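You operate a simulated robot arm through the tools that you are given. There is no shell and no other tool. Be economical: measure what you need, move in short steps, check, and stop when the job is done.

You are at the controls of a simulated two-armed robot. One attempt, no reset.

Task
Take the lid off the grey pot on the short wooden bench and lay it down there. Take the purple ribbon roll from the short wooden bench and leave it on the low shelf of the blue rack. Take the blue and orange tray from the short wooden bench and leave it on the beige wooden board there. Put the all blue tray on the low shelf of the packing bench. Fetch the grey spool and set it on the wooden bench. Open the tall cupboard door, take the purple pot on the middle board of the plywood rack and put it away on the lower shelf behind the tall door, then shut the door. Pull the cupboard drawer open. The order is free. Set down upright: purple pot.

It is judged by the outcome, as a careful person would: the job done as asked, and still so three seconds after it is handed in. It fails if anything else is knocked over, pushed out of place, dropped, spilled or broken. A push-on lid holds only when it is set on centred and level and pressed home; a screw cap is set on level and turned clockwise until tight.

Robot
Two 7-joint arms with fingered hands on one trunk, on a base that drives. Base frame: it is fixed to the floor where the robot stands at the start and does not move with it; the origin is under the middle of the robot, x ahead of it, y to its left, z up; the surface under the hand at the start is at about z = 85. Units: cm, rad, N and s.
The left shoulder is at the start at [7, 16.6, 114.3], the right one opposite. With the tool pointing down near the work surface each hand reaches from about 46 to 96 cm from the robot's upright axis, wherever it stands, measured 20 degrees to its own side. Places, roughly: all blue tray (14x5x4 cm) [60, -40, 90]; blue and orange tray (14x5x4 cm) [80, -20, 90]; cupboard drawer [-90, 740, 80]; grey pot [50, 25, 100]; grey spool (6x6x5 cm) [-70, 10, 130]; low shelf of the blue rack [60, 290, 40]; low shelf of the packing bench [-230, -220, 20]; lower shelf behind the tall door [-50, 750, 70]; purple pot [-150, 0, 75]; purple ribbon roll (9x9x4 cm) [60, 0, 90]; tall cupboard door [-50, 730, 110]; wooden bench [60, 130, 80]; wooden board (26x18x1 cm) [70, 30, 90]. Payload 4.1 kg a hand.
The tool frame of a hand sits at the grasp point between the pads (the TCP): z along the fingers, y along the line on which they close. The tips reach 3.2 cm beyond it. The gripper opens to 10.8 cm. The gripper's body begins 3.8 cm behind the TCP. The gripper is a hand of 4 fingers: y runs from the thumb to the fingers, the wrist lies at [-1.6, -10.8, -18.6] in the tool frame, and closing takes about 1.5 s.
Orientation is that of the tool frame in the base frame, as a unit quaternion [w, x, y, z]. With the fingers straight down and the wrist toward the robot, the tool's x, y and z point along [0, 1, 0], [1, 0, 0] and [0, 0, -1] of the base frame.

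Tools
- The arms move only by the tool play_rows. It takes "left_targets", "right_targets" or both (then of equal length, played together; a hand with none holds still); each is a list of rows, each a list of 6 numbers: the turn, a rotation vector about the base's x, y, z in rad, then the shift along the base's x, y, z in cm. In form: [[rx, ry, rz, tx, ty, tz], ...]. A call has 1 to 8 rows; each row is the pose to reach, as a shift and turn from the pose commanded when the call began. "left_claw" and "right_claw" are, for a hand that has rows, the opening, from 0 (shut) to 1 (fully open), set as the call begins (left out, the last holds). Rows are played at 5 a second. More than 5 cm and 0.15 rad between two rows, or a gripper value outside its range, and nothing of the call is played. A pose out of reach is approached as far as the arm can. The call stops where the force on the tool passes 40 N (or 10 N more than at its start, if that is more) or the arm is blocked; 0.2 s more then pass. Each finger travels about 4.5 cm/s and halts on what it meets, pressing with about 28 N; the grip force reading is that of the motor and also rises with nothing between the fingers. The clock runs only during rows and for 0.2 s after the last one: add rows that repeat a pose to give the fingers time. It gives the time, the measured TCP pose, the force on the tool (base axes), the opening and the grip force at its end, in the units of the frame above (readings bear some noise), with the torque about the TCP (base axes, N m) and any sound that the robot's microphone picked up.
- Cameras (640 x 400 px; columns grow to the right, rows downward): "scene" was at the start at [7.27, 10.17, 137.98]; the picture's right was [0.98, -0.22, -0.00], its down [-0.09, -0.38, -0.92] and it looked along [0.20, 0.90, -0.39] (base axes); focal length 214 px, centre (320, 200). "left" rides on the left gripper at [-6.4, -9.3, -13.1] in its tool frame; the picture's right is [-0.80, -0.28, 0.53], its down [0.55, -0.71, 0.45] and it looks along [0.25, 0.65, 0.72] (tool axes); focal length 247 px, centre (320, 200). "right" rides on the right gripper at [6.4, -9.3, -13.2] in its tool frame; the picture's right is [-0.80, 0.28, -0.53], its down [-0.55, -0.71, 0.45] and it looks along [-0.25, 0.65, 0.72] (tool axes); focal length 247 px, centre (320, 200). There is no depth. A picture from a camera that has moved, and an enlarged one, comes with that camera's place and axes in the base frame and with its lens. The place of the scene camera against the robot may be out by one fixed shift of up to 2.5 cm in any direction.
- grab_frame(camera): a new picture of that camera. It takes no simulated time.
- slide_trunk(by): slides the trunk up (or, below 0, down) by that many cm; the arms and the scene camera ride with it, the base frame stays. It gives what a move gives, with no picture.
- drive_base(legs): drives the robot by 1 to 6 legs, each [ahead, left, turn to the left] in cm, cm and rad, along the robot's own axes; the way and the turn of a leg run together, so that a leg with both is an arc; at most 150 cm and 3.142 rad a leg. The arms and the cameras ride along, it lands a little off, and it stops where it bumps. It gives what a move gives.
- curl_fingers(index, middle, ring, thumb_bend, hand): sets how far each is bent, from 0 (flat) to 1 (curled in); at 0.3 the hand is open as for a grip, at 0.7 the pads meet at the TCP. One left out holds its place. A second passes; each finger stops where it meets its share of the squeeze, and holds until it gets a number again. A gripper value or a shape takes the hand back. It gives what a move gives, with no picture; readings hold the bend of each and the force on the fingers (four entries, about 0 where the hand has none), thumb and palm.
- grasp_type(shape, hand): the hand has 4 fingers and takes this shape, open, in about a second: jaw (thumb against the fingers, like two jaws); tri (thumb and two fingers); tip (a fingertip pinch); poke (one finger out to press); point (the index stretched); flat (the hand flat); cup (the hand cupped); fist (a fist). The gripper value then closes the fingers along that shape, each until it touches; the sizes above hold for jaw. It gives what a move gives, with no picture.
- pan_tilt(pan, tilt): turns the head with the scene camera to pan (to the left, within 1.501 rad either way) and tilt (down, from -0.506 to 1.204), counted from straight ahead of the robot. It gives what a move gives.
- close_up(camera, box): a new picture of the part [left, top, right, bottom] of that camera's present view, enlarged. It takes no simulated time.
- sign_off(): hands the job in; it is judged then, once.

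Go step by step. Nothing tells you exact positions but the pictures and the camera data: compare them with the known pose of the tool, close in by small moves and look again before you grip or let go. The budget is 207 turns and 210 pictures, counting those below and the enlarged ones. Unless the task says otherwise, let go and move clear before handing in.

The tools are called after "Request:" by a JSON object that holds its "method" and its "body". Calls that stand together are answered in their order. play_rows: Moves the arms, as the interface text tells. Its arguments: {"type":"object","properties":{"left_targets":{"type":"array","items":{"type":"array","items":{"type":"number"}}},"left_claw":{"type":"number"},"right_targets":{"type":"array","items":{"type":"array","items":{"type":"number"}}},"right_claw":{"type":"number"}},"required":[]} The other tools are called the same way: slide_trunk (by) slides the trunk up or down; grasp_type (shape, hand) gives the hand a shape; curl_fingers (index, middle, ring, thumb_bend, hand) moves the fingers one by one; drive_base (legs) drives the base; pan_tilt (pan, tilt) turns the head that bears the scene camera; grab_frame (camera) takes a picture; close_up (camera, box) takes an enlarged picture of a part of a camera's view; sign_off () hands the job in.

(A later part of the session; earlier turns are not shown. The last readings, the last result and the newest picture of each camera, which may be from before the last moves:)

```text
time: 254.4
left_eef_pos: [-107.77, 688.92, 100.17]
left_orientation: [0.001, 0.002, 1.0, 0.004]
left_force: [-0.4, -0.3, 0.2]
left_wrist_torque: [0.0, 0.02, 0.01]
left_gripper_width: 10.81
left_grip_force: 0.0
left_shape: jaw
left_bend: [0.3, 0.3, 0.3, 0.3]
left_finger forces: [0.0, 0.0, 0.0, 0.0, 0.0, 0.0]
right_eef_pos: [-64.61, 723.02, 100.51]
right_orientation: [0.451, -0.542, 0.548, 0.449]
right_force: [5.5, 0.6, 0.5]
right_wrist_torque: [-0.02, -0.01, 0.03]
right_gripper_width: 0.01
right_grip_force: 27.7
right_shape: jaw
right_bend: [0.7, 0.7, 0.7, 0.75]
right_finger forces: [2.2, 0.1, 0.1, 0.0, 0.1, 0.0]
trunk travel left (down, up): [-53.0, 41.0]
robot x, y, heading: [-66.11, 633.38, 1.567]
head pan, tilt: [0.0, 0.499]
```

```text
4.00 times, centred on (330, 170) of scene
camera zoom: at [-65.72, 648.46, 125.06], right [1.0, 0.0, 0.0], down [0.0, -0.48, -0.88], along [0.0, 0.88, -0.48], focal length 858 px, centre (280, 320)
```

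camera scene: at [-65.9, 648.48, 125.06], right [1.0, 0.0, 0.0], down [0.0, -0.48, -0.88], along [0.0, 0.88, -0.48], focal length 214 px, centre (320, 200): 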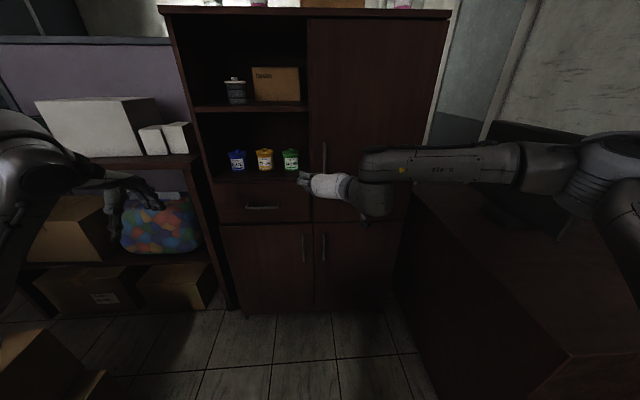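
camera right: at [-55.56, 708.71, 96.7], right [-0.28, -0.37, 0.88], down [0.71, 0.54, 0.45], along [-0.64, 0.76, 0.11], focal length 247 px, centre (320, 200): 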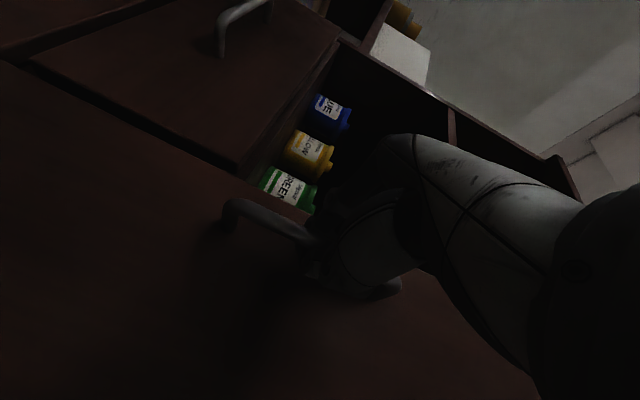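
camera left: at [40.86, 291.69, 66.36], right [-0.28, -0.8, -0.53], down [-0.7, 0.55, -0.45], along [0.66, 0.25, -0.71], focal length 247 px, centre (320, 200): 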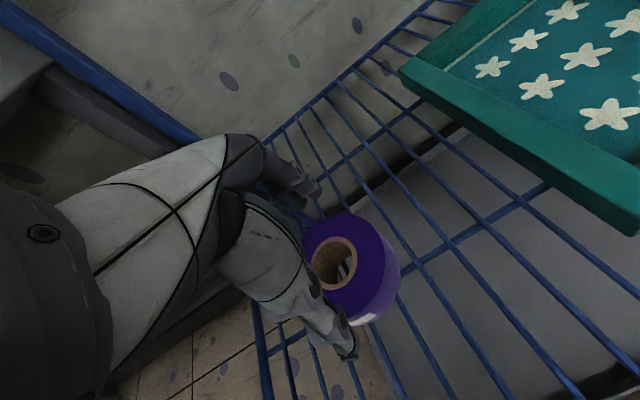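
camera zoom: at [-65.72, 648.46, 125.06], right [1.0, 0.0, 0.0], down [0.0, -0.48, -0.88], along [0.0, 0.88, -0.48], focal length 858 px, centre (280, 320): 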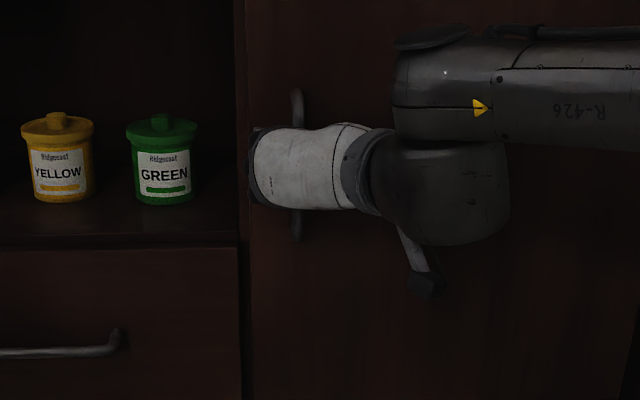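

The bar seems to be inside the closed hand; test with a gentle pull.

Request:
{"method": "play_rows", "body": {"right_targets": [[0, 0, 0, 0, -1, 0], [0, 0, 0, 0.1, -2, 0], [0, 0, 0, 0.2, -3, 0], [0, 0, 0, 0.3, -4, 0]]}}

Request:
{"method": "grab_frame", "body": {"camera": "right"}}

Request:
{"method": "close_up", "body": {"camera": "scene", "box": [240, 80, 440, 240]}}

```text
time: 255.4
left_eef_pos: [-107.43, 688.93, 100.05]
left_orientation: [-0.001, 0.002, 1.0, 0.005]
left_force: [1.0, 0.7, -0.8]
left_wrist_torque: [-0.03, -0.02, -0.02]
left_gripper_width: 10.75
left_grip_force: 0.0
left_shape: jaw
left_bend: [0.3, 0.3, 0.3, 0.3]
left_finger forces: [0.0, 0.0, 0.0, 0.0, 0.0, 0.1]
right_eef_pos: [-64.06, 718.97, 100.61]
right_orientation: [0.451, -0.541, 0.549, 0.451]
right_force: [19.4, 5.1, 1.5]
right_wrist_torque: [0.03, -0.08, -0.05]
right_gripper_width: 0.04
right_grip_force: 27.6
right_shape: jaw
right_bend: [0.7, 0.7, 0.7, 0.75]
right_finger forces: [0.1, 0.1, 0.0, 0.0, 33.7, 0.0]
trunk travel left (down, up): [-53.0, 41.0]
robot x, y, heading: [-65.82, 632.93, 1.577]
head pan, tilt: [0.0, 0.499]
```

```text
91 pictures are left
camera right: at [-54.98, 704.74, 96.64], right [-0.28, -0.37, 0.89], down [0.71, 0.54, 0.45], along [-0.64, 0.76, 0.11], focal length 247 px, centre (320, 200)
```

right: 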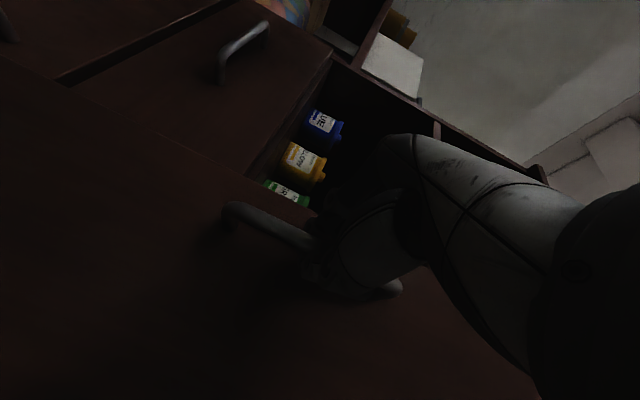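

```text
2.50 times, centred on (340, 160) of scene
camera zoom: at [-65.44, 648.5, 125.06], right [1.0, 0.0, 0.0], down [0.0, -0.48, -0.88], along [0.0, 0.88, -0.48], focal length 536 px, centre (270, 300)
```

zoom: 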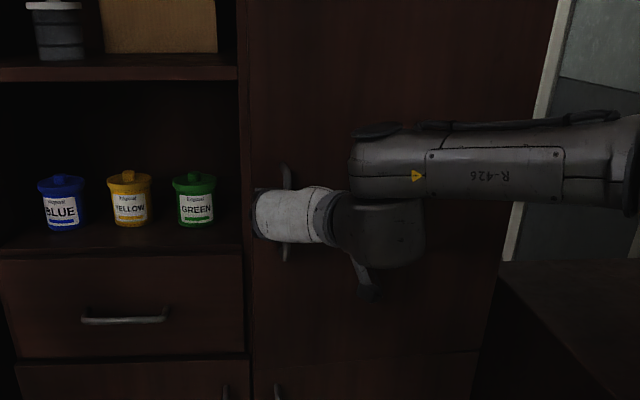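

The door is moving with the hand. I continue along the door's arc, turning the hand with it.

Request:
{"method": "play_rows", "body": {"right_targets": [[0, 0, 0.08, 1.0, -3.9, 0], [0, 0, 0.18, 2.2, -7.8, 0], [0, 0, 0.28, 3.8, -11.5, 0], [0, 0, 0.38, 5.7, -15.1, 0], [0, 0, 0.48, 8.0, -18.5, 0]]}}

Request:
{"method": "grab_frame", "body": {"camera": "scene"}}

```text
time: 256.3
left_eef_pos: [-107.46, 689.19, 100.13]
left_orientation: [-0.001, 0.002, 1.0, 0.003]
left_force: [0.0, -0.2, -0.4]
left_wrist_torque: [-0.03, 0.02, 0.03]
left_gripper_width: 10.78
left_grip_force: 0.0
left_shape: jaw
left_bend: [0.3, 0.3, 0.3, 0.3]
left_finger forces: [0.0, 0.0, 0.0, 0.0, 0.1, 0.0]
right_eef_pos: [-58.82, 707.17, 100.6]
right_orientation: [-0.384, 0.613, -0.466, -0.509]
right_force: [23.6, 16.2, -1.3]
right_wrist_torque: [0.03, -0.02, 0.0]
right_gripper_width: 0.11
right_grip_force: 27.7
right_shape: jaw
right_bend: [0.7, 0.7, 0.7, 0.72]
right_finger forces: [0.0, 0.0, 0.0, 0.0, 40.4, 0.0]
right hand out of reach, approached as far as the arm can: row 4
trunk travel left (down, up): [-53.0, 41.0]
robot x, y, heading: [-65.67, 633.01, 1.569]
head pan, tilt: [0.0, 0.499]
stopped in row 4 (right hand): the force on the tool passed its limit at 42 N (the readings are from after the stop); the commanded pose is now the measured one
```

```text
89 pictures are left
camera scene: at [-65.39, 648.62, 125.04], right [1.0, 0.0, 0.0], down [0.0, -0.48, -0.88], along [0.0, 0.88, -0.48], focal length 214 px, centre (320, 200)
```

scene: 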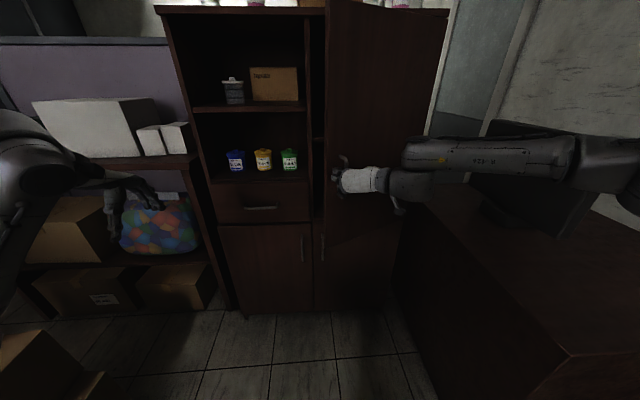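

The door is about 25° open. I pull further by backing the base along the arc.

Request:
{"method": "drive_base", "body": {"legs": [[-8, -4, 0]]}}

Request:
{"method": "grab_frame", "body": {"camera": "scene"}}

```text
time: 257.1
left_eef_pos: [-106.23, 686.97, 100.2]
left_orientation: [-0.002, 0.003, 1.0, 0.004]
left_force: [0.2, 0.4, 1.2]
left_wrist_torque: [0.02, 0.02, 0.02]
left_gripper_width: 10.79
left_grip_force: 0.0
left_shape: jaw
left_bend: [0.3, 0.3, 0.3, 0.3]
left_finger forces: [0.1, 0.0, 0.0, 0.0, 0.0, 0.0]
right_eef_pos: [-57.06, 705.27, 100.97]
right_orientation: [-0.39, 0.608, -0.468, -0.51]
right_force: [10.4, 7.3, -7.5]
right_wrist_torque: [-0.03, 0.13, 0.0]
right_gripper_width: 0.07
right_grip_force: 27.8
right_shape: jaw
right_bend: [0.7, 0.7, 0.7, 0.72]
right_finger forces: [0.0, 0.0, 0.0, 0.1, 3.1, 0.0]
trunk travel left (down, up): [-53.0, 41.0]
robot x, y, heading: [-65.05, 630.92, 1.566]
head pan, tilt: [0.0, 0.499]
stopped in leg 1: the force on the tool passed its limit at 43 N (the readings are from after the stop); the commanded pose is now the measured one
```

```text
88 pictures are left
camera scene: at [-64.15, 646.35, 125.06], right [1.0, 0.0, 0.0], down [0.0, -0.48, -0.88], along [0.0, 0.88, -0.48], focal length 214 px, centre (320, 200)
```

scene: 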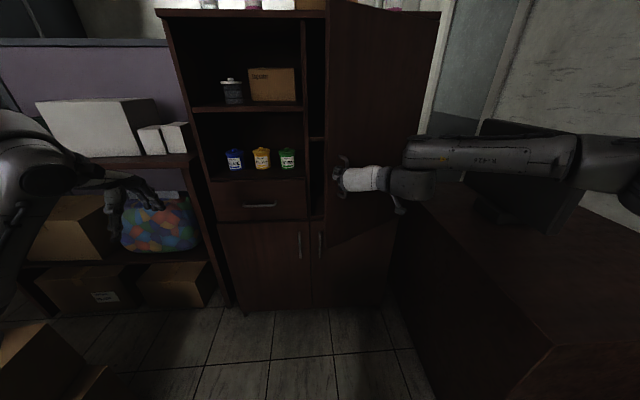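

Request:
{"method": "drive_base", "body": {"legs": [[-2, -4, 0], [-6, -4, 0]]}}

Request:
{"method": "play_rows", "body": {"right_targets": [[0, 0, 0.08, 1.5, -2, 0], [0, 0, 0.16, 3, -4, 0], [0, 0, 0.24, 4.8, -6, 0], [0, 0, 0.32, 6.6, -8, 0]]}}

Request:
{"method": "grab_frame", "body": {"camera": "scene"}}

```text
time: 259.1
left_eef_pos: [-98.4, 679.2, 99.88]
left_orientation: [0.001, 0.004, 1.0, 0.003]
left_force: [-0.4, -0.2, 0.1]
left_wrist_torque: [0.01, -0.01, 0.05]
left_gripper_width: 10.8
left_grip_force: 0.0
left_shape: jaw
left_bend: [0.3, 0.3, 0.3, 0.3]
left_finger forces: [0.0, 0.0, 0.0, 0.0, 0.0, 0.0]
right_eef_pos: [-48.66, 697.97, 100.77]
right_orientation: [-0.396, 0.605, -0.471, -0.505]
right_force: [9.0, 14.8, -8.7]
right_wrist_torque: [-0.06, 0.08, 0.06]
right_gripper_width: 0.0
right_grip_force: 28.2
right_shape: jaw
right_bend: [0.7, 0.7, 0.7, 0.72]
right_finger forces: [0.1, 0.0, 0.0, 0.0, 33.8, 0.0]
trunk travel left (down, up): [-53.0, 41.0]
robot x, y, heading: [-57.27, 623.42, 1.57]
head pan, tilt: [0.0, 0.499]
stopped in leg 2: the force on the tool passed its limit at 41 N (the readings are from after the stop); the commanded pose is now the measured one
```

```text
time: 259.6
left_eef_pos: [-98.17, 679.54, 99.86]
left_orientation: [0.0, 0.003, 1.0, 0.001]
left_force: [0.4, -0.6, 0.3]
left_wrist_torque: [0.02, 0.0, -0.02]
left_gripper_width: 10.79
left_grip_force: 0.1
left_shape: jaw
left_bend: [0.3, 0.3, 0.3, 0.3]
left_finger forces: [0.0, 0.1, 0.0, 0.0, 0.1, 0.0]
right_eef_pos: [-46.25, 696.4, 101.16]
right_orientation: [-0.377, 0.625, -0.453, -0.512]
right_force: [15.8, 25.2, -15.0]
right_wrist_torque: [-0.14, 0.14, 0.05]
right_gripper_width: 0.02
right_grip_force: 27.8
right_shape: jaw
right_bend: [0.7, 0.7, 0.7, 0.72]
right_finger forces: [0.1, 0.0, 0.0, 0.1, 40.3, 0.0]
right hand out of reach, approached as far as the arm can: row 1, 2
trunk travel left (down, up): [-53.0, 41.0]
robot x, y, heading: [-56.62, 623.2, 1.566]
head pan, tilt: [0.0, 0.499]
stopped in row 2 (right hand): the force on the tool passed its limit at 45 N (the readings are from after the stop); the commanded pose is now the measured one
```

```text
87 pictures are left
camera scene: at [-56.24, 638.86, 125.01], right [1.0, -0.01, 0.0], down [0.0, -0.48, -0.88], along [0.0, 0.88, -0.48], focal length 214 px, centre (320, 200)
```

scene: 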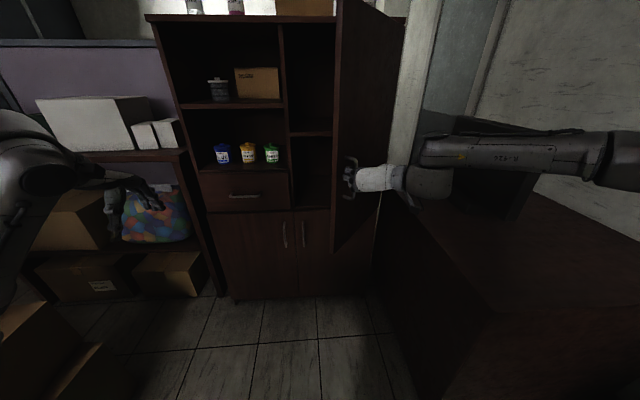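

The door is about 55° open. I move the base right and slightly back to swing it further.

Request:
{"method": "drive_base", "body": {"legs": [[-1, -5, 0], [-3, -6, 0]]}}

Request:
{"method": "grab_frame", "body": {"camera": "scene"}}

```text
time: 261.1
left_eef_pos: [-87.19, 675.72, 99.88]
left_orientation: [0.0, 0.004, 1.0, 0.001]
left_force: [-0.5, -0.4, 0.7]
left_wrist_torque: [-0.02, 0.07, -0.03]
left_gripper_width: 10.79
left_grip_force: 0.0
left_shape: jaw
left_bend: [0.3, 0.3, 0.3, 0.3]
left_finger forces: [0.0, 0.1, 0.0, 0.2, 0.0, 0.0]
right_eef_pos: [-35.56, 692.42, 101.41]
right_orientation: [-0.375, 0.624, -0.451, -0.517]
right_force: [8.8, 40.0, 9.7]
right_wrist_torque: [0.34, -0.05, 0.27]
right_gripper_width: 0.0
right_grip_force: 28.2
right_shape: jaw
right_bend: [0.7, 0.7, 0.7, 0.71]
right_finger forces: [11.9, 0.0, 0.0, 0.1, 42.1, 0.1]
trunk travel left (down, up): [-53.0, 41.0]
robot x, y, heading: [-46.02, 619.37, 1.568]
head pan, tilt: [0.0, 0.499]
```

```text
86 pictures are left
camera scene: at [-45.2, 634.97, 125.02], right [1.0, -0.01, 0.0], down [-0.01, -0.48, -0.88], along [0.0, 0.88, -0.48], focal length 214 px, centre (320, 200)
```

scene: 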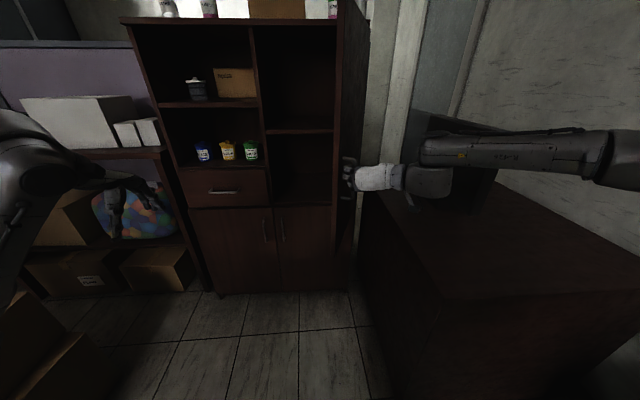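

The door stands nearly 90° open and the interior is visible. I release the handle and withdraw.

Request:
{"method": "play_rows", "body": {"right_targets": [[0, 0, 0, 0.2, 0.8, 0], [0, 0, 0, 0.2, 0.8, 0], [0, 0, 0, 0.2, 0.8, 0], [0, 0, 0, 0.2, 0.8, 0], [0, 0, 0, 0.2, 0.8, 0], [0, 0, 0, 0.2, 0.8, 0], [0, 0, 0, 0.2, 0.8, 0]], "right_claw": 1}}

Request:
{"method": "grab_frame", "body": {"camera": "right"}}

Request:
{"method": "close_up", "body": {"camera": "scene", "box": [280, 80, 480, 260]}}

```text
time: 262.7
left_eef_pos: [-87.49, 675.17, 99.97]
left_orientation: [0.001, 0.004, 1.0, 0.004]
left_force: [0.6, -0.2, -0.8]
left_wrist_torque: [0.02, -0.04, 0.03]
left_gripper_width: 10.77
left_grip_force: 0.0
left_shape: jaw
left_bend: [0.3, 0.3, 0.3, 0.3]
left_finger forces: [0.1, 0.1, 0.0, 0.0, 0.0, 0.0]
right_eef_pos: [-35.76, 692.72, 101.72]
right_orientation: [-0.377, 0.624, -0.45, -0.516]
right_force: [0.3, 0.2, 0.4]
right_wrist_torque: [0.01, -0.01, -0.01]
right_gripper_width: 10.75
right_grip_force: 0.1
right_shape: jaw
right_bend: [0.3, 0.3, 0.3, 0.3]
right_finger forces: [0.1, 0.0, 0.1, 0.1, 0.1, 0.1]
trunk travel left (down, up): [-53.0, 41.0]
robot x, y, heading: [-45.86, 619.17, 1.564]
head pan, tilt: [0.0, 0.499]
```

```text
85 pictures are left
camera right: at [-22.5, 682.28, 97.94], right [-0.16, -0.45, 0.88], down [0.5, 0.73, 0.46], along [-0.85, 0.51, 0.11], focal length 247 px, centre (320, 200)
```

right: 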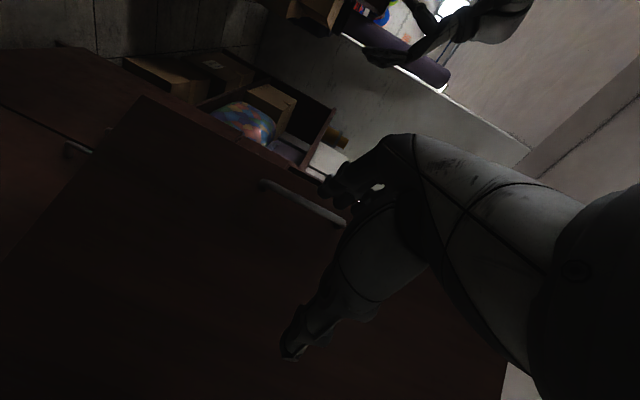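

```text
2.22 times, centred on (380, 170) of scene
camera zoom: at [-45.57, 634.48, 125.06], right [1.0, -0.01, 0.0], down [0.0, -0.48, -0.88], along [0.0, 0.88, -0.48], focal length 477 px, centre (187, 267)
```

zoom: 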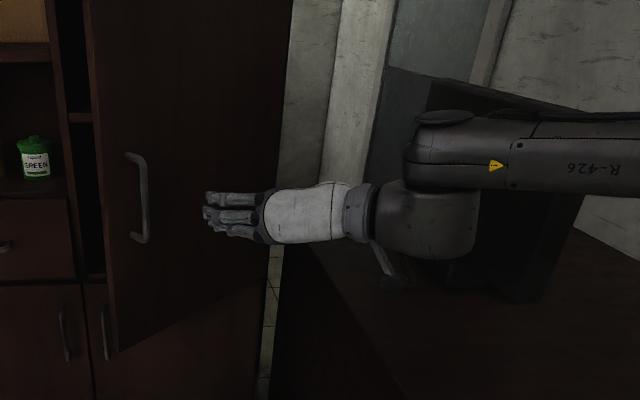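

The door swung partly back. I withdraw the right hand and see whether the door stays.

Request:
{"method": "play_rows", "body": {"right_targets": [[0, 0, 0, 1, -4, 0], [0, 0, 0, 2, -8, 0], [0, 0, 0, 3, -12, 0], [0, 0, 0, 4, -16, 0], [0, 0, 0, 4, -16, 0], [0, 0, 0, 4, -16, 0]]}}

Request:
{"method": "grab_frame", "body": {"camera": "scene"}}

```text
time: 264.1
left_eef_pos: [-87.47, 675.21, 99.83]
left_orientation: [0.001, 0.004, 1.0, 0.004]
left_force: [0.1, -0.1, 0.5]
left_wrist_torque: [-0.01, 0.03, 0.02]
left_gripper_width: 10.78
left_grip_force: 0.0
left_shape: jaw
left_bend: [0.3, 0.3, 0.3, 0.3]
left_finger forces: [0.0, 0.0, 0.0, 0.0, 0.1, 0.1]
right_eef_pos: [-31.7, 676.6, 101.75]
right_orientation: [-0.377, 0.624, -0.449, -0.516]
right_force: [0.7, 0.5, -0.2]
right_wrist_torque: [0.0, -0.01, 0.0]
right_gripper_width: 10.77
right_grip_force: 0.1
right_shape: jaw
right_bend: [0.3, 0.3, 0.3, 0.3]
right_finger forces: [0.0, 0.1, 0.0, 0.0, 0.0, 0.0]
trunk travel left (down, up): [-53.0, 41.0]
robot x, y, heading: [-45.85, 619.43, 1.563]
head pan, tilt: [0.0, 0.499]
```

```text
83 pictures are left
camera scene: at [-45.54, 634.4, 125.07], right [1.0, -0.01, 0.0], down [0.0, -0.48, -0.88], along [0.0, 0.88, -0.48], focal length 214 px, centre (320, 200)
```

scene: 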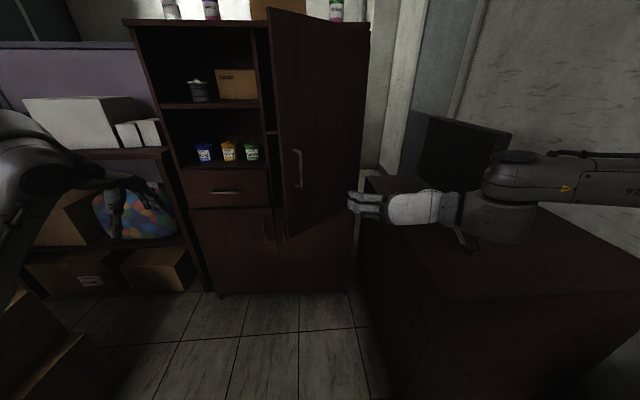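

The door stays where it is. I'll push it open from the inside with the left fist.

Request:
{"method": "grasp_type", "body": {"shape": "fist", "hand": "left"}}

Request:
{"method": "play_rows", "body": {"left_targets": [[0, 0, 0, 0, 4.5, 0], [0, 0, 0, 1, 9, 0], [0, 0, 0, 3, 13, 0], [0, 0, 0, 5, 17, 0], [0, 0, 0, 7, 21, 0], [0, 0, 0, 9, 25, 0], [0, 0, 0, 11, 29, 0], [0, 0, 0, 13, 33, 0]]}}

Request:
{"method": "grab_frame", "body": {"camera": "scene"}}

```text
time: 265.0
left_eef_pos: [-87.4, 675.26, 100.05]
left_orientation: [0.001, 0.004, 1.0, 0.003]
left_force: [-0.1, -0.2, 0.1]
left_wrist_torque: [0.02, -0.01, -0.03]
left_gripper_width: 0.0
left_grip_force: 0.1
left_shape: fist
left_bend: [1.0, 1.0, 1.0, 0.84]
left_finger forces: [0.0, 0.0, 0.0, 0.0, 0.0, 0.0]
right_eef_pos: [-31.73, 676.66, 101.71]
right_orientation: [-0.377, 0.624, -0.449, -0.517]
right_force: [-0.7, -0.8, -0.1]
right_wrist_torque: [-0.02, -0.03, -0.02]
right_gripper_width: 10.78
right_grip_force: 0.1
right_shape: jaw
right_bend: [0.3, 0.3, 0.3, 0.3]
right_finger forces: [0.0, 0.0, 0.0, 0.0, 0.0, 0.1]
trunk travel left (down, up): [-53.0, 41.0]
robot x, y, heading: [-45.93, 619.45, 1.563]
head pan, tilt: [0.0, 0.499]
```

```text
time: 266.8
left_eef_pos: [-74.19, 708.3, 99.9]
left_orientation: [-0.001, 0.004, 1.0, 0.004]
left_force: [0.4, 0.0, -0.2]
left_wrist_torque: [-0.02, 0.05, 0.03]
left_gripper_width: 0.0
left_grip_force: 0.0
left_shape: fist
left_bend: [1.0, 1.0, 1.0, 0.84]
left_finger forces: [0.0, 0.0, 0.0, 0.0, 0.1, 0.0]
right_eef_pos: [-31.67, 676.84, 101.77]
right_orientation: [-0.376, 0.624, -0.45, -0.517]
right_force: [0.7, 0.0, -0.2]
right_wrist_torque: [0.01, 0.03, 0.02]
right_gripper_width: 10.77
right_grip_force: 0.1
right_shape: jaw
right_bend: [0.3, 0.3, 0.3, 0.3]
right_finger forces: [0.0, 0.1, 0.1, 0.1, 0.0, 0.0]
trunk travel left (down, up): [-53.0, 41.0]
robot x, y, heading: [-45.93, 619.32, 1.569]
head pan, tilt: [0.0, 0.499]
```

```text
82 pictures are left
camera scene: at [-45.33, 634.52, 125.05], right [1.0, -0.01, 0.0], down [0.0, -0.48, -0.88], along [0.0, 0.88, -0.48], focal length 214 px, centre (320, 200)
```

scene: 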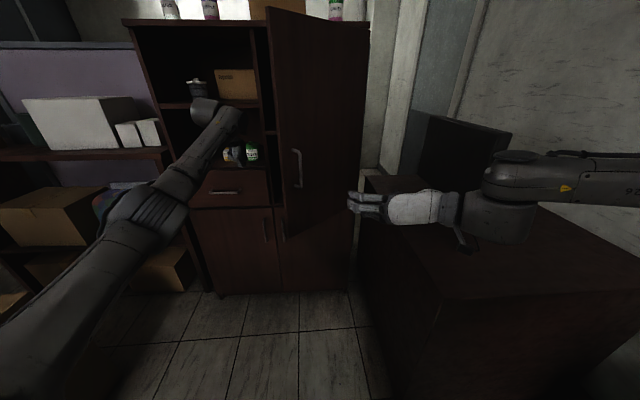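

Request:
{"method": "play_rows", "body": {"left_targets": [[0, 0, 0, 0, 4, 0], [0, 0, 0, 3, 8, 0], [0, 0, 0, 7, 8, 0], [0, 0, 0, 11, 8, 0], [0, 0, 0, 15, 8, 0], [0, 0, 0, 19, 8, 0], [0, 0, 0, 23, 8, 0], [0, 0, 0, 27, 8, 0]]}}

Request:
{"method": "grab_frame", "body": {"camera": "scene"}}

```text
time: 268.1
left_eef_pos: [-65.35, 710.47, 98.96]
left_orientation: [-0.002, -0.009, 1.0, 0.005]
left_force: [-26.3, -23.1, 9.6]
left_wrist_torque: [2.31, -4.29, -4.15]
left_gripper_width: 0.01
left_grip_force: 0.1
left_shape: fist
left_bend: [1.0, 1.0, 1.0, 0.84]
left_finger forces: [0.0, 0.0, 0.0, 0.0, 0.1, 0.0]
left hand out of reach, approached as far as the arm can: row 1, 2, 3, 4, 5, 6
right_eef_pos: [-32.21, 676.53, 101.89]
right_orientation: [-0.376, 0.626, -0.447, -0.517]
right_force: [0.8, 0.6, -0.1]
right_wrist_torque: [0.02, 0.03, 0.01]
right_gripper_width: 10.77
right_grip_force: 0.0
right_shape: jaw
right_bend: [0.3, 0.3, 0.3, 0.3]
right_finger forces: [0.1, 0.0, 0.0, 0.0, 0.0, 0.0]
trunk travel left (down, up): [-53.0, 41.0]
robot x, y, heading: [-45.69, 619.3, 1.572]
head pan, tilt: [0.0, 0.499]
stopped in row 6 (left hand): the force on the tool passed its limit at 158 N (the readings are from after the stop); the commanded pose is now the measured one
```

```text
81 pictures are left
camera scene: at [-45.95, 634.02, 125.13], right [1.0, 0.0, 0.0], down [0.0, -0.48, -0.88], along [0.0, 0.88, -0.48], focal length 214 px, centre (320, 200)
```

scene: 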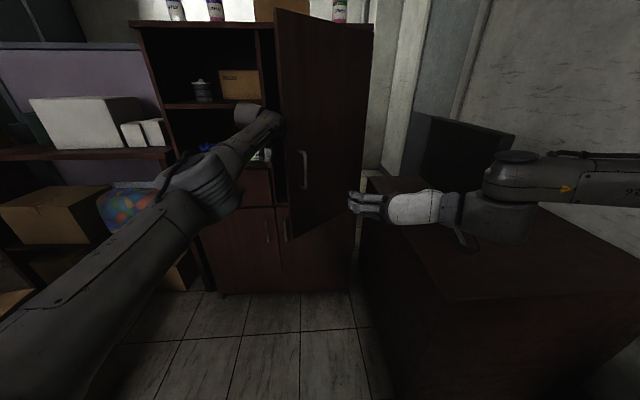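

The left camera bracket caught the door edge. I free the left hand, move the right hand out to the side, then go deeper behind the door before pushing.

Request:
{"method": "play_rows", "body": {"left_targets": [[0, 0, 0, -4, -2, 0], [0, 0, 0, -8, -3, 0], [0, 0, 0, -11, -3, 0], [0, 0, 0, -11, -3, 0]], "right_targets": [[0, 0, 0, 4, -2, 1], [0, 0, 0, 8, -4, 2], [0, 0, 0, 12, -6, 3], [0, 0, 0, 16, -8, 4]]}}

Request:
{"method": "drive_base", "body": {"legs": [[13, 0, 0]]}}

Request:
{"method": "grab_frame", "body": {"camera": "scene"}}

```text
time: 269.2
left_eef_pos: [-66.51, 710.12, 98.47]
left_orientation: [-0.003, -0.004, 1.0, 0.003]
left_force: [0.0, 0.3, -0.3]
left_wrist_torque: [-0.03, -0.06, -0.01]
left_gripper_width: 0.0
left_grip_force: 0.0
left_shape: fist
left_bend: [1.0, 1.0, 1.0, 0.84]
left_finger forces: [0.0, 0.0, 0.0, 0.0, 0.0, 0.1]
left hand out of reach, approached as far as the arm can: row 1, 2, 3, 4
right_eef_pos: [-19.28, 670.71, 110.07]
right_orientation: [-0.375, 0.584, -0.429, -0.578]
right_force: [0.0, 0.2, 0.1]
right_wrist_torque: [0.01, -0.02, 0.0]
right_gripper_width: 10.76
right_grip_force: 0.0
right_shape: jaw
right_bend: [0.3, 0.3, 0.3, 0.3]
right_finger forces: [0.0, 0.0, 0.1, 0.1, 0.0, 0.1]
right hand out of reach, approached as far as the arm can: row 3, 4
trunk travel left (down, up): [-53.0, 41.0]
robot x, y, heading: [-45.99, 619.34, 1.57]
head pan, tilt: [0.0, 0.499]
stopped in row 4 (right hand): the arm was blocked; the commanded pose is now the measured one
```

```text
time: 270.5
left_eef_pos: [-66.19, 723.26, 98.52]
left_orientation: [-0.002, -0.003, 1.0, 0.004]
left_force: [-0.6, 0.5, -0.5]
left_wrist_torque: [0.0, 0.01, -0.01]
left_gripper_width: 0.0
left_grip_force: 0.0
left_shape: fist
left_bend: [1.0, 1.0, 1.0, 0.84]
left_finger forces: [0.1, 0.1, 0.0, 0.0, 0.0, 0.0]
right_eef_pos: [-19.05, 683.84, 110.01]
right_orientation: [-0.375, 0.584, -0.43, -0.578]
right_force: [-0.1, 0.3, 0.3]
right_wrist_torque: [0.01, -0.02, 0.02]
right_gripper_width: 10.78
right_grip_force: 0.1
right_shape: jaw
right_bend: [0.3, 0.3, 0.3, 0.3]
right_finger forces: [0.1, 0.1, 0.0, 0.0, 0.0, 0.0]
trunk travel left (down, up): [-53.0, 41.0]
robot x, y, heading: [-45.91, 632.18, 1.574]
head pan, tilt: [0.0, 0.499]
```

```text
80 pictures are left
camera scene: at [-45.61, 647.55, 125.06], right [1.0, 0.0, 0.0], down [0.0, -0.48, -0.88], along [0.0, 0.88, -0.48], focal length 214 px, centre (320, 200)
```

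scene: 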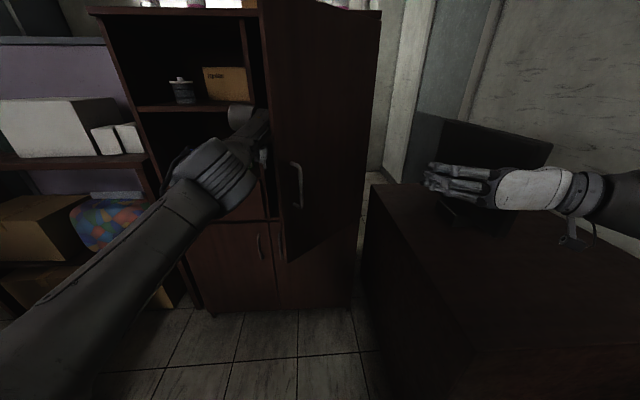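

Request:
{"method": "play_rows", "body": {"left_targets": [[0, 0, 0, 4, -1, 0], [0, 0, 0, 8, -2, 0], [0, 0, 0, 12, -3, 0], [0, 0, 0, 16, -4.5, 0], [0, 0, 0, 20, -6, 0], [0, 0, 0, 24, -8, 0]]}}

Request:
{"method": "grab_frame", "body": {"camera": "scene"}}

```text
time: 271.9
left_eef_pos: [-42.24, 714.95, 98.75]
left_orientation: [-0.004, -0.004, 1.0, 0.004]
left_force: [-0.5, 0.1, 0.4]
left_wrist_torque: [0.01, 0.03, 0.01]
left_gripper_width: 0.0
left_grip_force: 0.1
left_shape: fist
left_bend: [1.0, 1.0, 1.0, 0.84]
left_finger forces: [0.0, 0.0, 0.0, 0.1, 0.1, 0.1]
left hand out of reach, approached as far as the arm can: row 1
right_eef_pos: [-18.99, 683.71, 109.89]
right_orientation: [-0.375, 0.583, -0.43, -0.578]
right_force: [-0.4, -0.8, -0.2]
right_wrist_torque: [-0.01, 0.0, -0.03]
right_gripper_width: 10.78
right_grip_force: 0.1
right_shape: jaw
right_bend: [0.3, 0.3, 0.3, 0.3]
right_finger forces: [0.0, 0.1, 0.0, 0.1, 0.0, 0.0]
trunk travel left (down, up): [-53.0, 41.0]
robot x, y, heading: [-45.66, 632.02, 1.57]
head pan, tilt: [0.0, 0.499]
```

```text
79 pictures are left
camera scene: at [-45.47, 647.45, 125.07], right [1.0, 0.0, 0.0], down [0.0, -0.48, -0.88], along [0.0, 0.88, -0.48], focal length 214 px, centre (320, 200)
```

scene: 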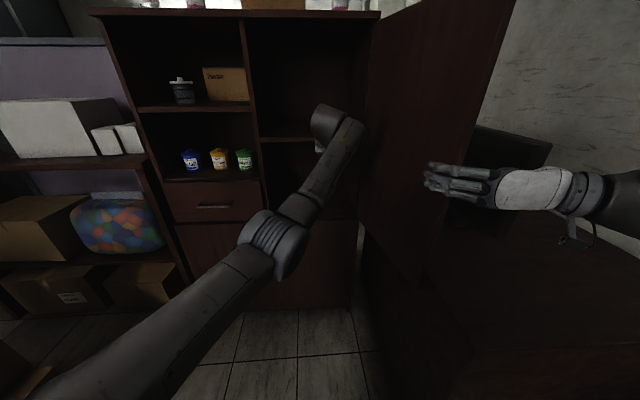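

The door is now wide open. I back out straight, then arrange the hands narrow for driving back to the rack.

Request:
{"method": "drive_base", "body": {"legs": [[-32, 0, 0]]}}

Request:
{"method": "grasp_type", "body": {"shape": "jaw", "hand": "left"}}

Request:
{"method": "play_rows", "body": {"left_targets": [[0, 0, 0, -3, -1, 2], [0, 0, 0, -6, -1, 4], [0, 0, 0, -10, -1, 6], [0, 0, 0, -14, -1, 8], [0, 0, 0, -18, -1, 10], [0, 0, 0, -22, -1, 12]], "right_targets": [[0, 0, 0, 0, 4, 0], [0, 0, 0, -1, 8, -1], [0, 0, 0, -2, 12, -2], [0, 0, 0, -3, 16, -3], [0, 0, 0, -4, 20, -4], [0, 0, 0, -6, 22, -5]]}}

Request:
{"method": "grab_frame", "body": {"camera": "scene"}}

```text
time: 274.1
left_eef_pos: [-42.5, 682.82, 98.67]
left_orientation: [-0.002, -0.003, 1.0, 0.003]
left_force: [-0.1, -0.5, -0.4]
left_wrist_torque: [0.04, -0.04, -0.01]
left_gripper_width: 0.03
left_grip_force: 0.1
left_shape: fist
left_bend: [1.0, 1.0, 1.0, 0.84]
left_finger forces: [0.0, 0.0, 0.0, 0.0, 0.1, 0.1]
right_eef_pos: [-19.14, 651.43, 109.99]
right_orientation: [-0.375, 0.583, -0.431, -0.578]
right_force: [0.0, 0.8, -0.4]
right_wrist_torque: [0.04, -0.01, 0.0]
right_gripper_width: 10.77
right_grip_force: 0.1
right_shape: jaw
right_bend: [0.3, 0.3, 0.3, 0.3]
right_finger forces: [0.0, 0.1, 0.0, 0.0, 0.0, 0.1]
trunk travel left (down, up): [-53.0, 41.0]
robot x, y, heading: [-45.82, 600.23, 1.566]
head pan, tilt: [0.0, 0.499]
```

```text
time: 275.0
left_eef_pos: [-42.46, 682.81, 98.65]
left_orientation: [-0.003, -0.003, 1.0, 0.003]
left_force: [-0.1, 0.2, -0.2]
left_wrist_torque: [-0.02, -0.01, 0.03]
left_gripper_width: 10.77
left_grip_force: 0.1
left_shape: jaw
left_bend: [0.3, 0.3, 0.3, 0.3]
left_finger forces: [0.0, 0.0, 0.0, 0.0, 0.0, 0.1]
right_eef_pos: [-19.15, 651.56, 109.98]
right_orientation: [-0.375, 0.584, -0.43, -0.578]
right_force: [-0.4, 0.3, -0.3]
right_wrist_torque: [0.01, 0.0, 0.0]
right_gripper_width: 10.79
right_grip_force: 0.0
right_shape: jaw
right_bend: [0.3, 0.3, 0.3, 0.3]
right_finger forces: [0.0, 0.0, 0.0, 0.0, 0.0, 0.0]
trunk travel left (down, up): [-53.0, 41.0]
robot x, y, heading: [-46.16, 600.13, 1.572]
head pan, tilt: [0.0, 0.499]
```

```text
time: 276.4
left_eef_pos: [-64.55, 681.92, 110.4]
left_orientation: [-0.003, -0.003, 1.0, 0.003]
left_force: [-0.2, 0.2, 0.1]
left_wrist_torque: [-0.01, 0.01, 0.0]
left_gripper_width: 10.78
left_grip_force: 0.0
left_shape: jaw
left_bend: [0.3, 0.3, 0.3, 0.3]
left_finger forces: [0.1, 0.0, 0.0, 0.1, 0.0, 0.0]
right_eef_pos: [-25.07, 672.06, 108.79]
right_orientation: [0.361, -0.577, 0.444, 0.583]
right_force: [0.4, 0.6, 0.7]
right_wrist_torque: [0.0, -0.03, 0.03]
right_gripper_width: 10.77
right_grip_force: 0.1
right_shape: jaw
right_bend: [0.3, 0.3, 0.3, 0.3]
right_finger forces: [0.0, 0.1, 0.0, 0.1, 0.1, 0.0]
right hand out of reach, approached as far as the arm can: row 3, 4, 5, 6
trunk travel left (down, up): [-53.0, 41.0]
robot x, y, heading: [-46.0, 599.99, 1.568]
head pan, tilt: [0.0, 0.499]
```

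```text
78 pictures are left
camera scene: at [-45.73, 615.27, 125.05], right [1.0, 0.0, 0.0], down [0.0, -0.48, -0.88], along [0.0, 0.88, -0.48], focal length 214 px, centre (320, 200)
```

scene: 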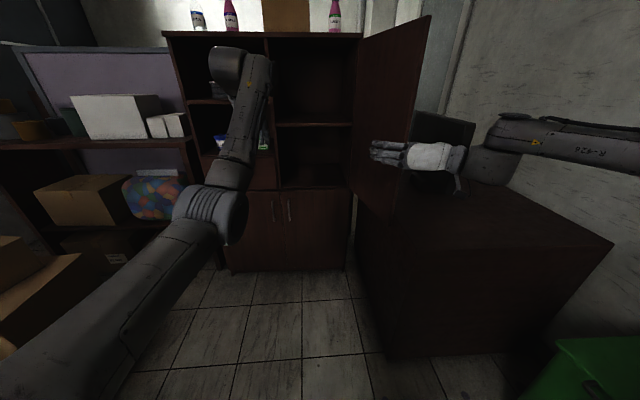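

The door stays wide open. Before driving back through the narrow part I turn the right hand down again to slim the arm.

Request:
{"method": "play_rows", "body": {"right_targets": [[-0.09, 0.056, -0.089, 0, 1.5, 0], [-0.18, 0.112, -0.179, 0, 3, 0], [-0.271, 0.168, -0.268, 0, 4.5, 0], [-0.361, 0.224, -0.358, 0, 6, 0], [-0.451, 0.28, -0.447, 0, 7, 0], [-0.542, 0.336, -0.536, 0, 8, 0], [-0.632, 0.391, -0.626, 0, 8, 0], [-0.722, 0.447, -0.715, 0, 8, 0]]}}

Request:
{"method": "play_rows", "body": {"right_targets": [[-0.09, 0.056, -0.089, 0, 0, 0], [-0.18, 0.112, -0.179, 0, 0, 0], [-0.271, 0.168, -0.268, 0, 0, 0], [-0.361, 0.224, -0.358, 0, 0, 0], [-0.451, 0.28, -0.447, 0, 0, 0], [-0.542, 0.336, -0.536, 0, 0, 0], [-0.632, 0.391, -0.626, 0, 0, 0], [-0.722, 0.447, -0.715, 0, 0, 0]]}}

```text
time: 278.2
left_eef_pos: [-64.67, 681.83, 110.47]
left_orientation: [-0.002, -0.005, 1.0, 0.003]
left_force: [-1.2, 0.5, -0.1]
left_wrist_torque: [-0.01, -0.04, 0.04]
left_gripper_width: 10.77
left_grip_force: 0.1
left_shape: jaw
left_bend: [0.3, 0.3, 0.3, 0.3]
left_finger forces: [0.0, 0.0, 0.0, 0.1, 0.1, 0.0]
right_eef_pos: [-25.12, 679.89, 108.87]
right_orientation: [0.224, -0.356, 0.842, 0.339]
right_force: [-0.7, 0.5, 0.1]
right_wrist_torque: [0.01, -0.03, -0.03]
right_gripper_width: 10.77
right_grip_force: 0.0
right_shape: jaw
right_bend: [0.3, 0.3, 0.3, 0.3]
right_finger forces: [0.0, 0.1, 0.0, 0.0, 0.1, 0.0]
trunk travel left (down, up): [-53.0, 41.0]
robot x, y, heading: [-45.95, 599.8, 1.57]
head pan, tilt: [0.0, 0.499]
```

```text
time: 280.0
left_eef_pos: [-64.53, 682.05, 110.41]
left_orientation: [-0.001, -0.004, 1.0, 0.003]
left_force: [0.5, 0.1, -0.7]
left_wrist_torque: [-0.02, -0.01, 0.05]
left_gripper_width: 10.77
left_grip_force: 0.1
left_shape: jaw
left_bend: [0.3, 0.3, 0.3, 0.3]
left_finger forces: [0.0, 0.0, 0.0, 0.0, 0.0, 0.0]
right_eef_pos: [-25.13, 679.85, 108.83]
right_orientation: [0.004, -0.021, 1.0, -0.001]
right_force: [1.1, 0.6, 0.3]
right_wrist_torque: [0.02, -0.02, 0.01]
right_gripper_width: 10.79
right_grip_force: 0.1
right_shape: jaw
right_bend: [0.3, 0.3, 0.3, 0.3]
right_finger forces: [0.0, 0.0, 0.1, 0.0, 0.0, 0.0]
right hand out of reach, approached as far as the arm can: row 2, 3
trunk travel left (down, up): [-53.0, 41.0]
robot x, y, heading: [-45.87, 599.89, 1.569]
head pan, tilt: [0.0, 0.499]
```

Request:
{"method": "slide_trunk", "body": {"by": 11}}

Request:
{"method": "drive_base", "body": {"legs": [[0, -22, 0], [-150, 0, 0], [-30, -12, 0], [-150, 0, 0], [-150, 0, 0], [-150, 0, 0]]}}

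```text
time: 281.4
left_eef_pos: [-64.4, 681.9, 121.42]
left_orientation: [-0.002, -0.004, 1.0, 0.004]
left_force: [0.6, 0.5, 0.6]
left_wrist_torque: [0.01, 0.01, 0.0]
left_gripper_width: 10.79
left_grip_force: 0.1
left_shape: jaw
left_bend: [0.3, 0.3, 0.3, 0.3]
left_finger forces: [0.1, 0.0, 0.0, 0.1, 0.0, 0.0]
right_eef_pos: [-25.05, 679.92, 119.68]
right_orientation: [0.005, -0.021, 1.0, 0.0]
right_force: [0.7, -0.1, 0.0]
right_wrist_torque: [-0.01, 0.02, 0.02]
right_gripper_width: 10.79
right_grip_force: 0.0
right_shape: jaw
right_bend: [0.3, 0.3, 0.3, 0.3]
right_finger forces: [0.1, 0.0, 0.0, 0.0, 0.0, 0.0]
trunk travel left (down, up): [-64.0, 30.0]
robot x, y, heading: [-45.86, 600.03, 1.567]
head pan, tilt: [0.0, 0.499]
```

```text
time: 313.1
left_eef_pos: [-32.48, 49.34, 121.52]
left_orientation: [-0.003, -0.006, 1.0, 0.004]
left_force: [0.1, -0.4, 0.1]
left_wrist_torque: [0.01, 0.04, 0.0]
left_gripper_width: 10.79
left_grip_force: 0.0
left_shape: jaw
left_bend: [0.3, 0.3, 0.3, 0.3]
left_finger forces: [0.0, 0.0, 0.0, 0.0, 0.0, 0.1]
right_eef_pos: [6.97, 47.55, 119.8]
right_orientation: [0.005, -0.025, 1.0, 0.001]
right_force: [0.7, -0.4, 0.8]
right_wrist_torque: [-0.01, -0.01, -0.02]
right_gripper_width: 10.8
right_grip_force: 0.1
right_shape: jaw
right_bend: [0.3, 0.3, 0.3, 0.3]
right_finger forces: [0.1, 0.1, 0.0, 0.0, 0.0, 0.0]
trunk travel left (down, up): [-64.0, 30.0]
robot x, y, heading: [-13.27, -32.62, 1.575]
head pan, tilt: [0.0, 0.499]
```

Request:
{"method": "drive_base", "body": {"legs": [[-92, 0, 0], [0, 117, 0]]}}

Request:
{"method": "pan_tilt", "body": {"pan": 0, "tilt": 0.5}}

Request:
{"method": "grab_frame", "body": {"camera": "scene"}}

```text
time: 323.4
left_eef_pos: [-147.39, -41.24, 121.65]
left_orientation: [-0.002, 0.001, 1.0, 0.004]
left_force: [-0.6, -0.4, -0.5]
left_wrist_torque: [-0.02, 0.02, 0.0]
left_gripper_width: 10.79
left_grip_force: 0.2
left_shape: jaw
left_bend: [0.3, 0.3, 0.3, 0.3]
left_finger forces: [0.0, 0.0, 0.0, 0.0, 0.0, 0.0]
right_eef_pos: [-108.07, -43.7, 119.79]
right_orientation: [0.005, -0.017, 1.0, 0.001]
right_force: [0.0, 0.4, 0.0]
right_wrist_torque: [0.0, -0.03, 0.0]
right_gripper_width: 10.77
right_grip_force: 0.0
right_shape: jaw
right_bend: [0.3, 0.3, 0.3, 0.3]
right_finger forces: [0.1, 0.1, 0.0, 0.0, 0.0, 0.0]
trunk travel left (down, up): [-64.0, 30.0]
robot x, y, heading: [-129.4, -123.6, 1.56]
head pan, tilt: [0.0, 0.499]
```

```text
time: 324.0
left_eef_pos: [-147.44, -41.28, 121.59]
left_orientation: [-0.003, 0.001, 1.0, 0.004]
left_force: [0.3, 0.4, -0.4]
left_wrist_torque: [0.0, -0.02, 0.02]
left_gripper_width: 10.79
left_grip_force: 0.1
left_shape: jaw
left_bend: [0.3, 0.3, 0.3, 0.3]
left_finger forces: [0.0, 0.0, 0.1, 0.0, 0.0, 0.0]
right_eef_pos: [-108.03, -43.73, 119.72]
right_orientation: [0.005, -0.017, 1.0, 0.001]
right_force: [-0.8, 0.0, 0.4]
right_wrist_torque: [-0.01, 0.02, 0.03]
right_gripper_width: 10.78
right_grip_force: 0.0
right_shape: jaw
right_bend: [0.3, 0.3, 0.3, 0.3]
right_finger forces: [0.1, 0.1, 0.0, 0.1, 0.1, 0.0]
trunk travel left (down, up): [-64.0, 30.0]
robot x, y, heading: [-129.67, -123.46, 1.562]
head pan, tilt: [0.0, 0.499]
```

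```text
77 pictures are left
camera scene: at [-129.31, -108.11, 136.06], right [1.0, -0.01, 0.0], down [-0.01, -0.48, -0.88], along [0.01, 0.88, -0.48], focal length 214 px, centre (320, 200)
```

scene: 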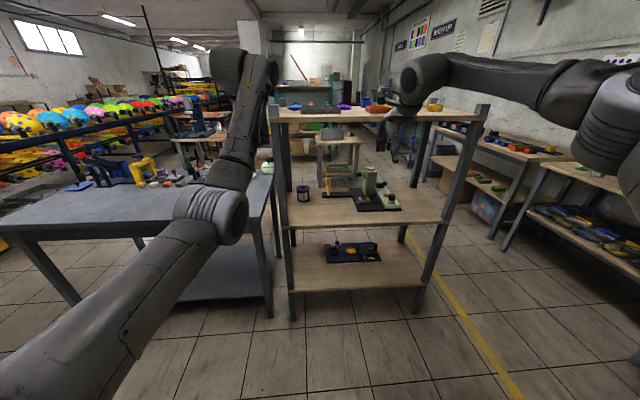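

Pot at about (-137.5, 3). I rotate the right hand to point forward again and tuck the left hand to the side.

Request:
{"method": "play_rows", "body": {"right_targets": [[0.086, -0.086, 0.086, 0, 0, 0], [0.172, -0.172, 0.172, 0, 0, 0], [0.258, -0.258, 0.258, 0, 0, 0], [0.344, -0.344, 0.344, 0, 0, 0], [0.43, -0.43, 0.43, 0, 0, 0], [0.516, -0.516, 0.516, 0, 0, 0], [0.602, -0.602, 0.602, 0, 0, 0], [0.688, -0.688, 0.688, 0, 0, 0]], "left_targets": [[0, 0, 0, -3, -3.9, 0], [0, 0, 0, -6, -7.8, 0], [0, 0, 0, -9, -11.7, 0], [0, 0, 0, -12, -15.6, 0], [0, 0, 0, -15, -19.5, 0], [0, 0, 0, -18, -23.4, 0], [0, 0, 0, -21, -27, 0], [0, 0, 0, -24, -30, 0]]}}

Request:
{"method": "play_rows", "body": {"right_targets": [[0.087, -0.087, 0.087, 0, 0, 0], [0.174, -0.174, 0.174, 0, 0, 0], [0.261, -0.261, 0.261, 0, 0, 0], [0.348, -0.348, 0.348, 0, 0, 0], [0.435, -0.435, 0.435, 0, 0, 0], [0.521, -0.521, 0.521, 0, 0, 0]]}}

Request:
{"method": "slide_trunk", "body": {"by": -32}}

Request:
{"method": "grab_frame", "body": {"camera": "right"}}

```text
time: 325.8
left_eef_pos: [-171.6, -71.41, 121.56]
left_orientation: [-0.003, 0.003, 1.0, 0.004]
left_force: [0.1, -0.1, 0.2]
left_wrist_torque: [0.02, 0.0, 0.0]
left_gripper_width: 10.75
left_grip_force: 0.1
left_shape: jaw
left_bend: [0.3, 0.3, 0.3, 0.3]
left_finger forces: [0.1, 0.1, 0.0, 0.1, 0.1, 0.1]
right_eef_pos: [-108.23, -43.84, 119.88]
right_orientation: [0.335, -0.338, 0.819, 0.32]
right_force: [-1.2, -0.3, -0.3]
right_wrist_torque: [0.0, -0.01, 0.01]
right_gripper_width: 10.78
right_grip_force: 0.0
right_shape: jaw
right_bend: [0.3, 0.3, 0.3, 0.3]
right_finger forces: [0.0, 0.1, 0.0, 0.0, 0.0, 0.0]
trunk travel left (down, up): [-64.0, 30.0]
robot x, y, heading: [-129.66, -123.47, 1.558]
head pan, tilt: [0.0, 0.499]
```

```text
time: 327.2
left_eef_pos: [-171.92, -71.47, 121.52]
left_orientation: [-0.002, 0.001, 1.0, 0.005]
left_force: [0.2, 0.3, 0.5]
left_wrist_torque: [0.01, -0.03, -0.02]
left_gripper_width: 10.78
left_grip_force: 0.0
left_shape: jaw
left_bend: [0.3, 0.3, 0.3, 0.3]
left_finger forces: [0.1, 0.1, 0.0, 0.1, 0.0, 0.1]
right_eef_pos: [-108.66, -43.82, 122.96]
right_orientation: [-0.503, 0.514, -0.497, -0.485]
right_force: [0.1, -0.6, 1.1]
right_wrist_torque: [-0.03, -0.02, -0.03]
right_gripper_width: 10.8
right_grip_force: 0.0
right_shape: jaw
right_bend: [0.3, 0.3, 0.3, 0.3]
right_finger forces: [0.0, 0.0, 0.0, 0.0, 0.1, 0.0]
right hand out of reach, approached as far as the arm can: row 6
trunk travel left (down, up): [-64.0, 30.0]
robot x, y, heading: [-129.58, -123.72, 1.563]
head pan, tilt: [0.0, 0.499]
```

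```text
time: 330.4
left_eef_pos: [-171.62, -71.47, 89.57]
left_orientation: [-0.002, 0.001, 1.0, 0.004]
left_force: [-0.1, 0.6, 0.1]
left_wrist_torque: [0.02, 0.01, -0.01]
left_gripper_width: 10.76
left_grip_force: 0.1
left_shape: jaw
left_bend: [0.3, 0.3, 0.3, 0.3]
left_finger forces: [0.0, 0.1, 0.1, 0.1, 0.0, 0.0]
right_eef_pos: [-108.52, -43.62, 90.78]
right_orientation: [-0.503, 0.514, -0.498, -0.485]
right_force: [0.5, -0.6, 0.0]
right_wrist_torque: [-0.03, 0.0, -0.02]
right_gripper_width: 10.77
right_grip_force: 0.0
right_shape: jaw
right_bend: [0.3, 0.3, 0.3, 0.3]
right_finger forces: [0.0, 0.0, 0.1, 0.0, 0.1, 0.0]
trunk travel left (down, up): [-32.0, 62.0]
robot x, y, heading: [-129.91, -123.28, 1.562]
head pan, tilt: [0.0, 0.499]
```

```text
76 pictures are left
camera right: at [-99.1, -57.02, 84.94], right [-0.31, -0.51, 0.8], down [0.69, 0.46, 0.56], along [-0.66, 0.73, 0.21], focal length 247 px, centre (320, 200)
```

right: 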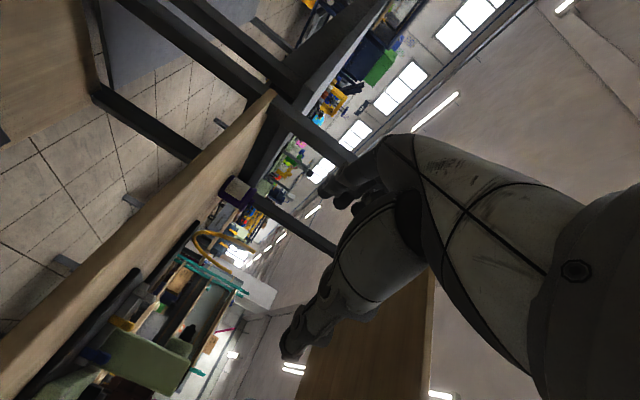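

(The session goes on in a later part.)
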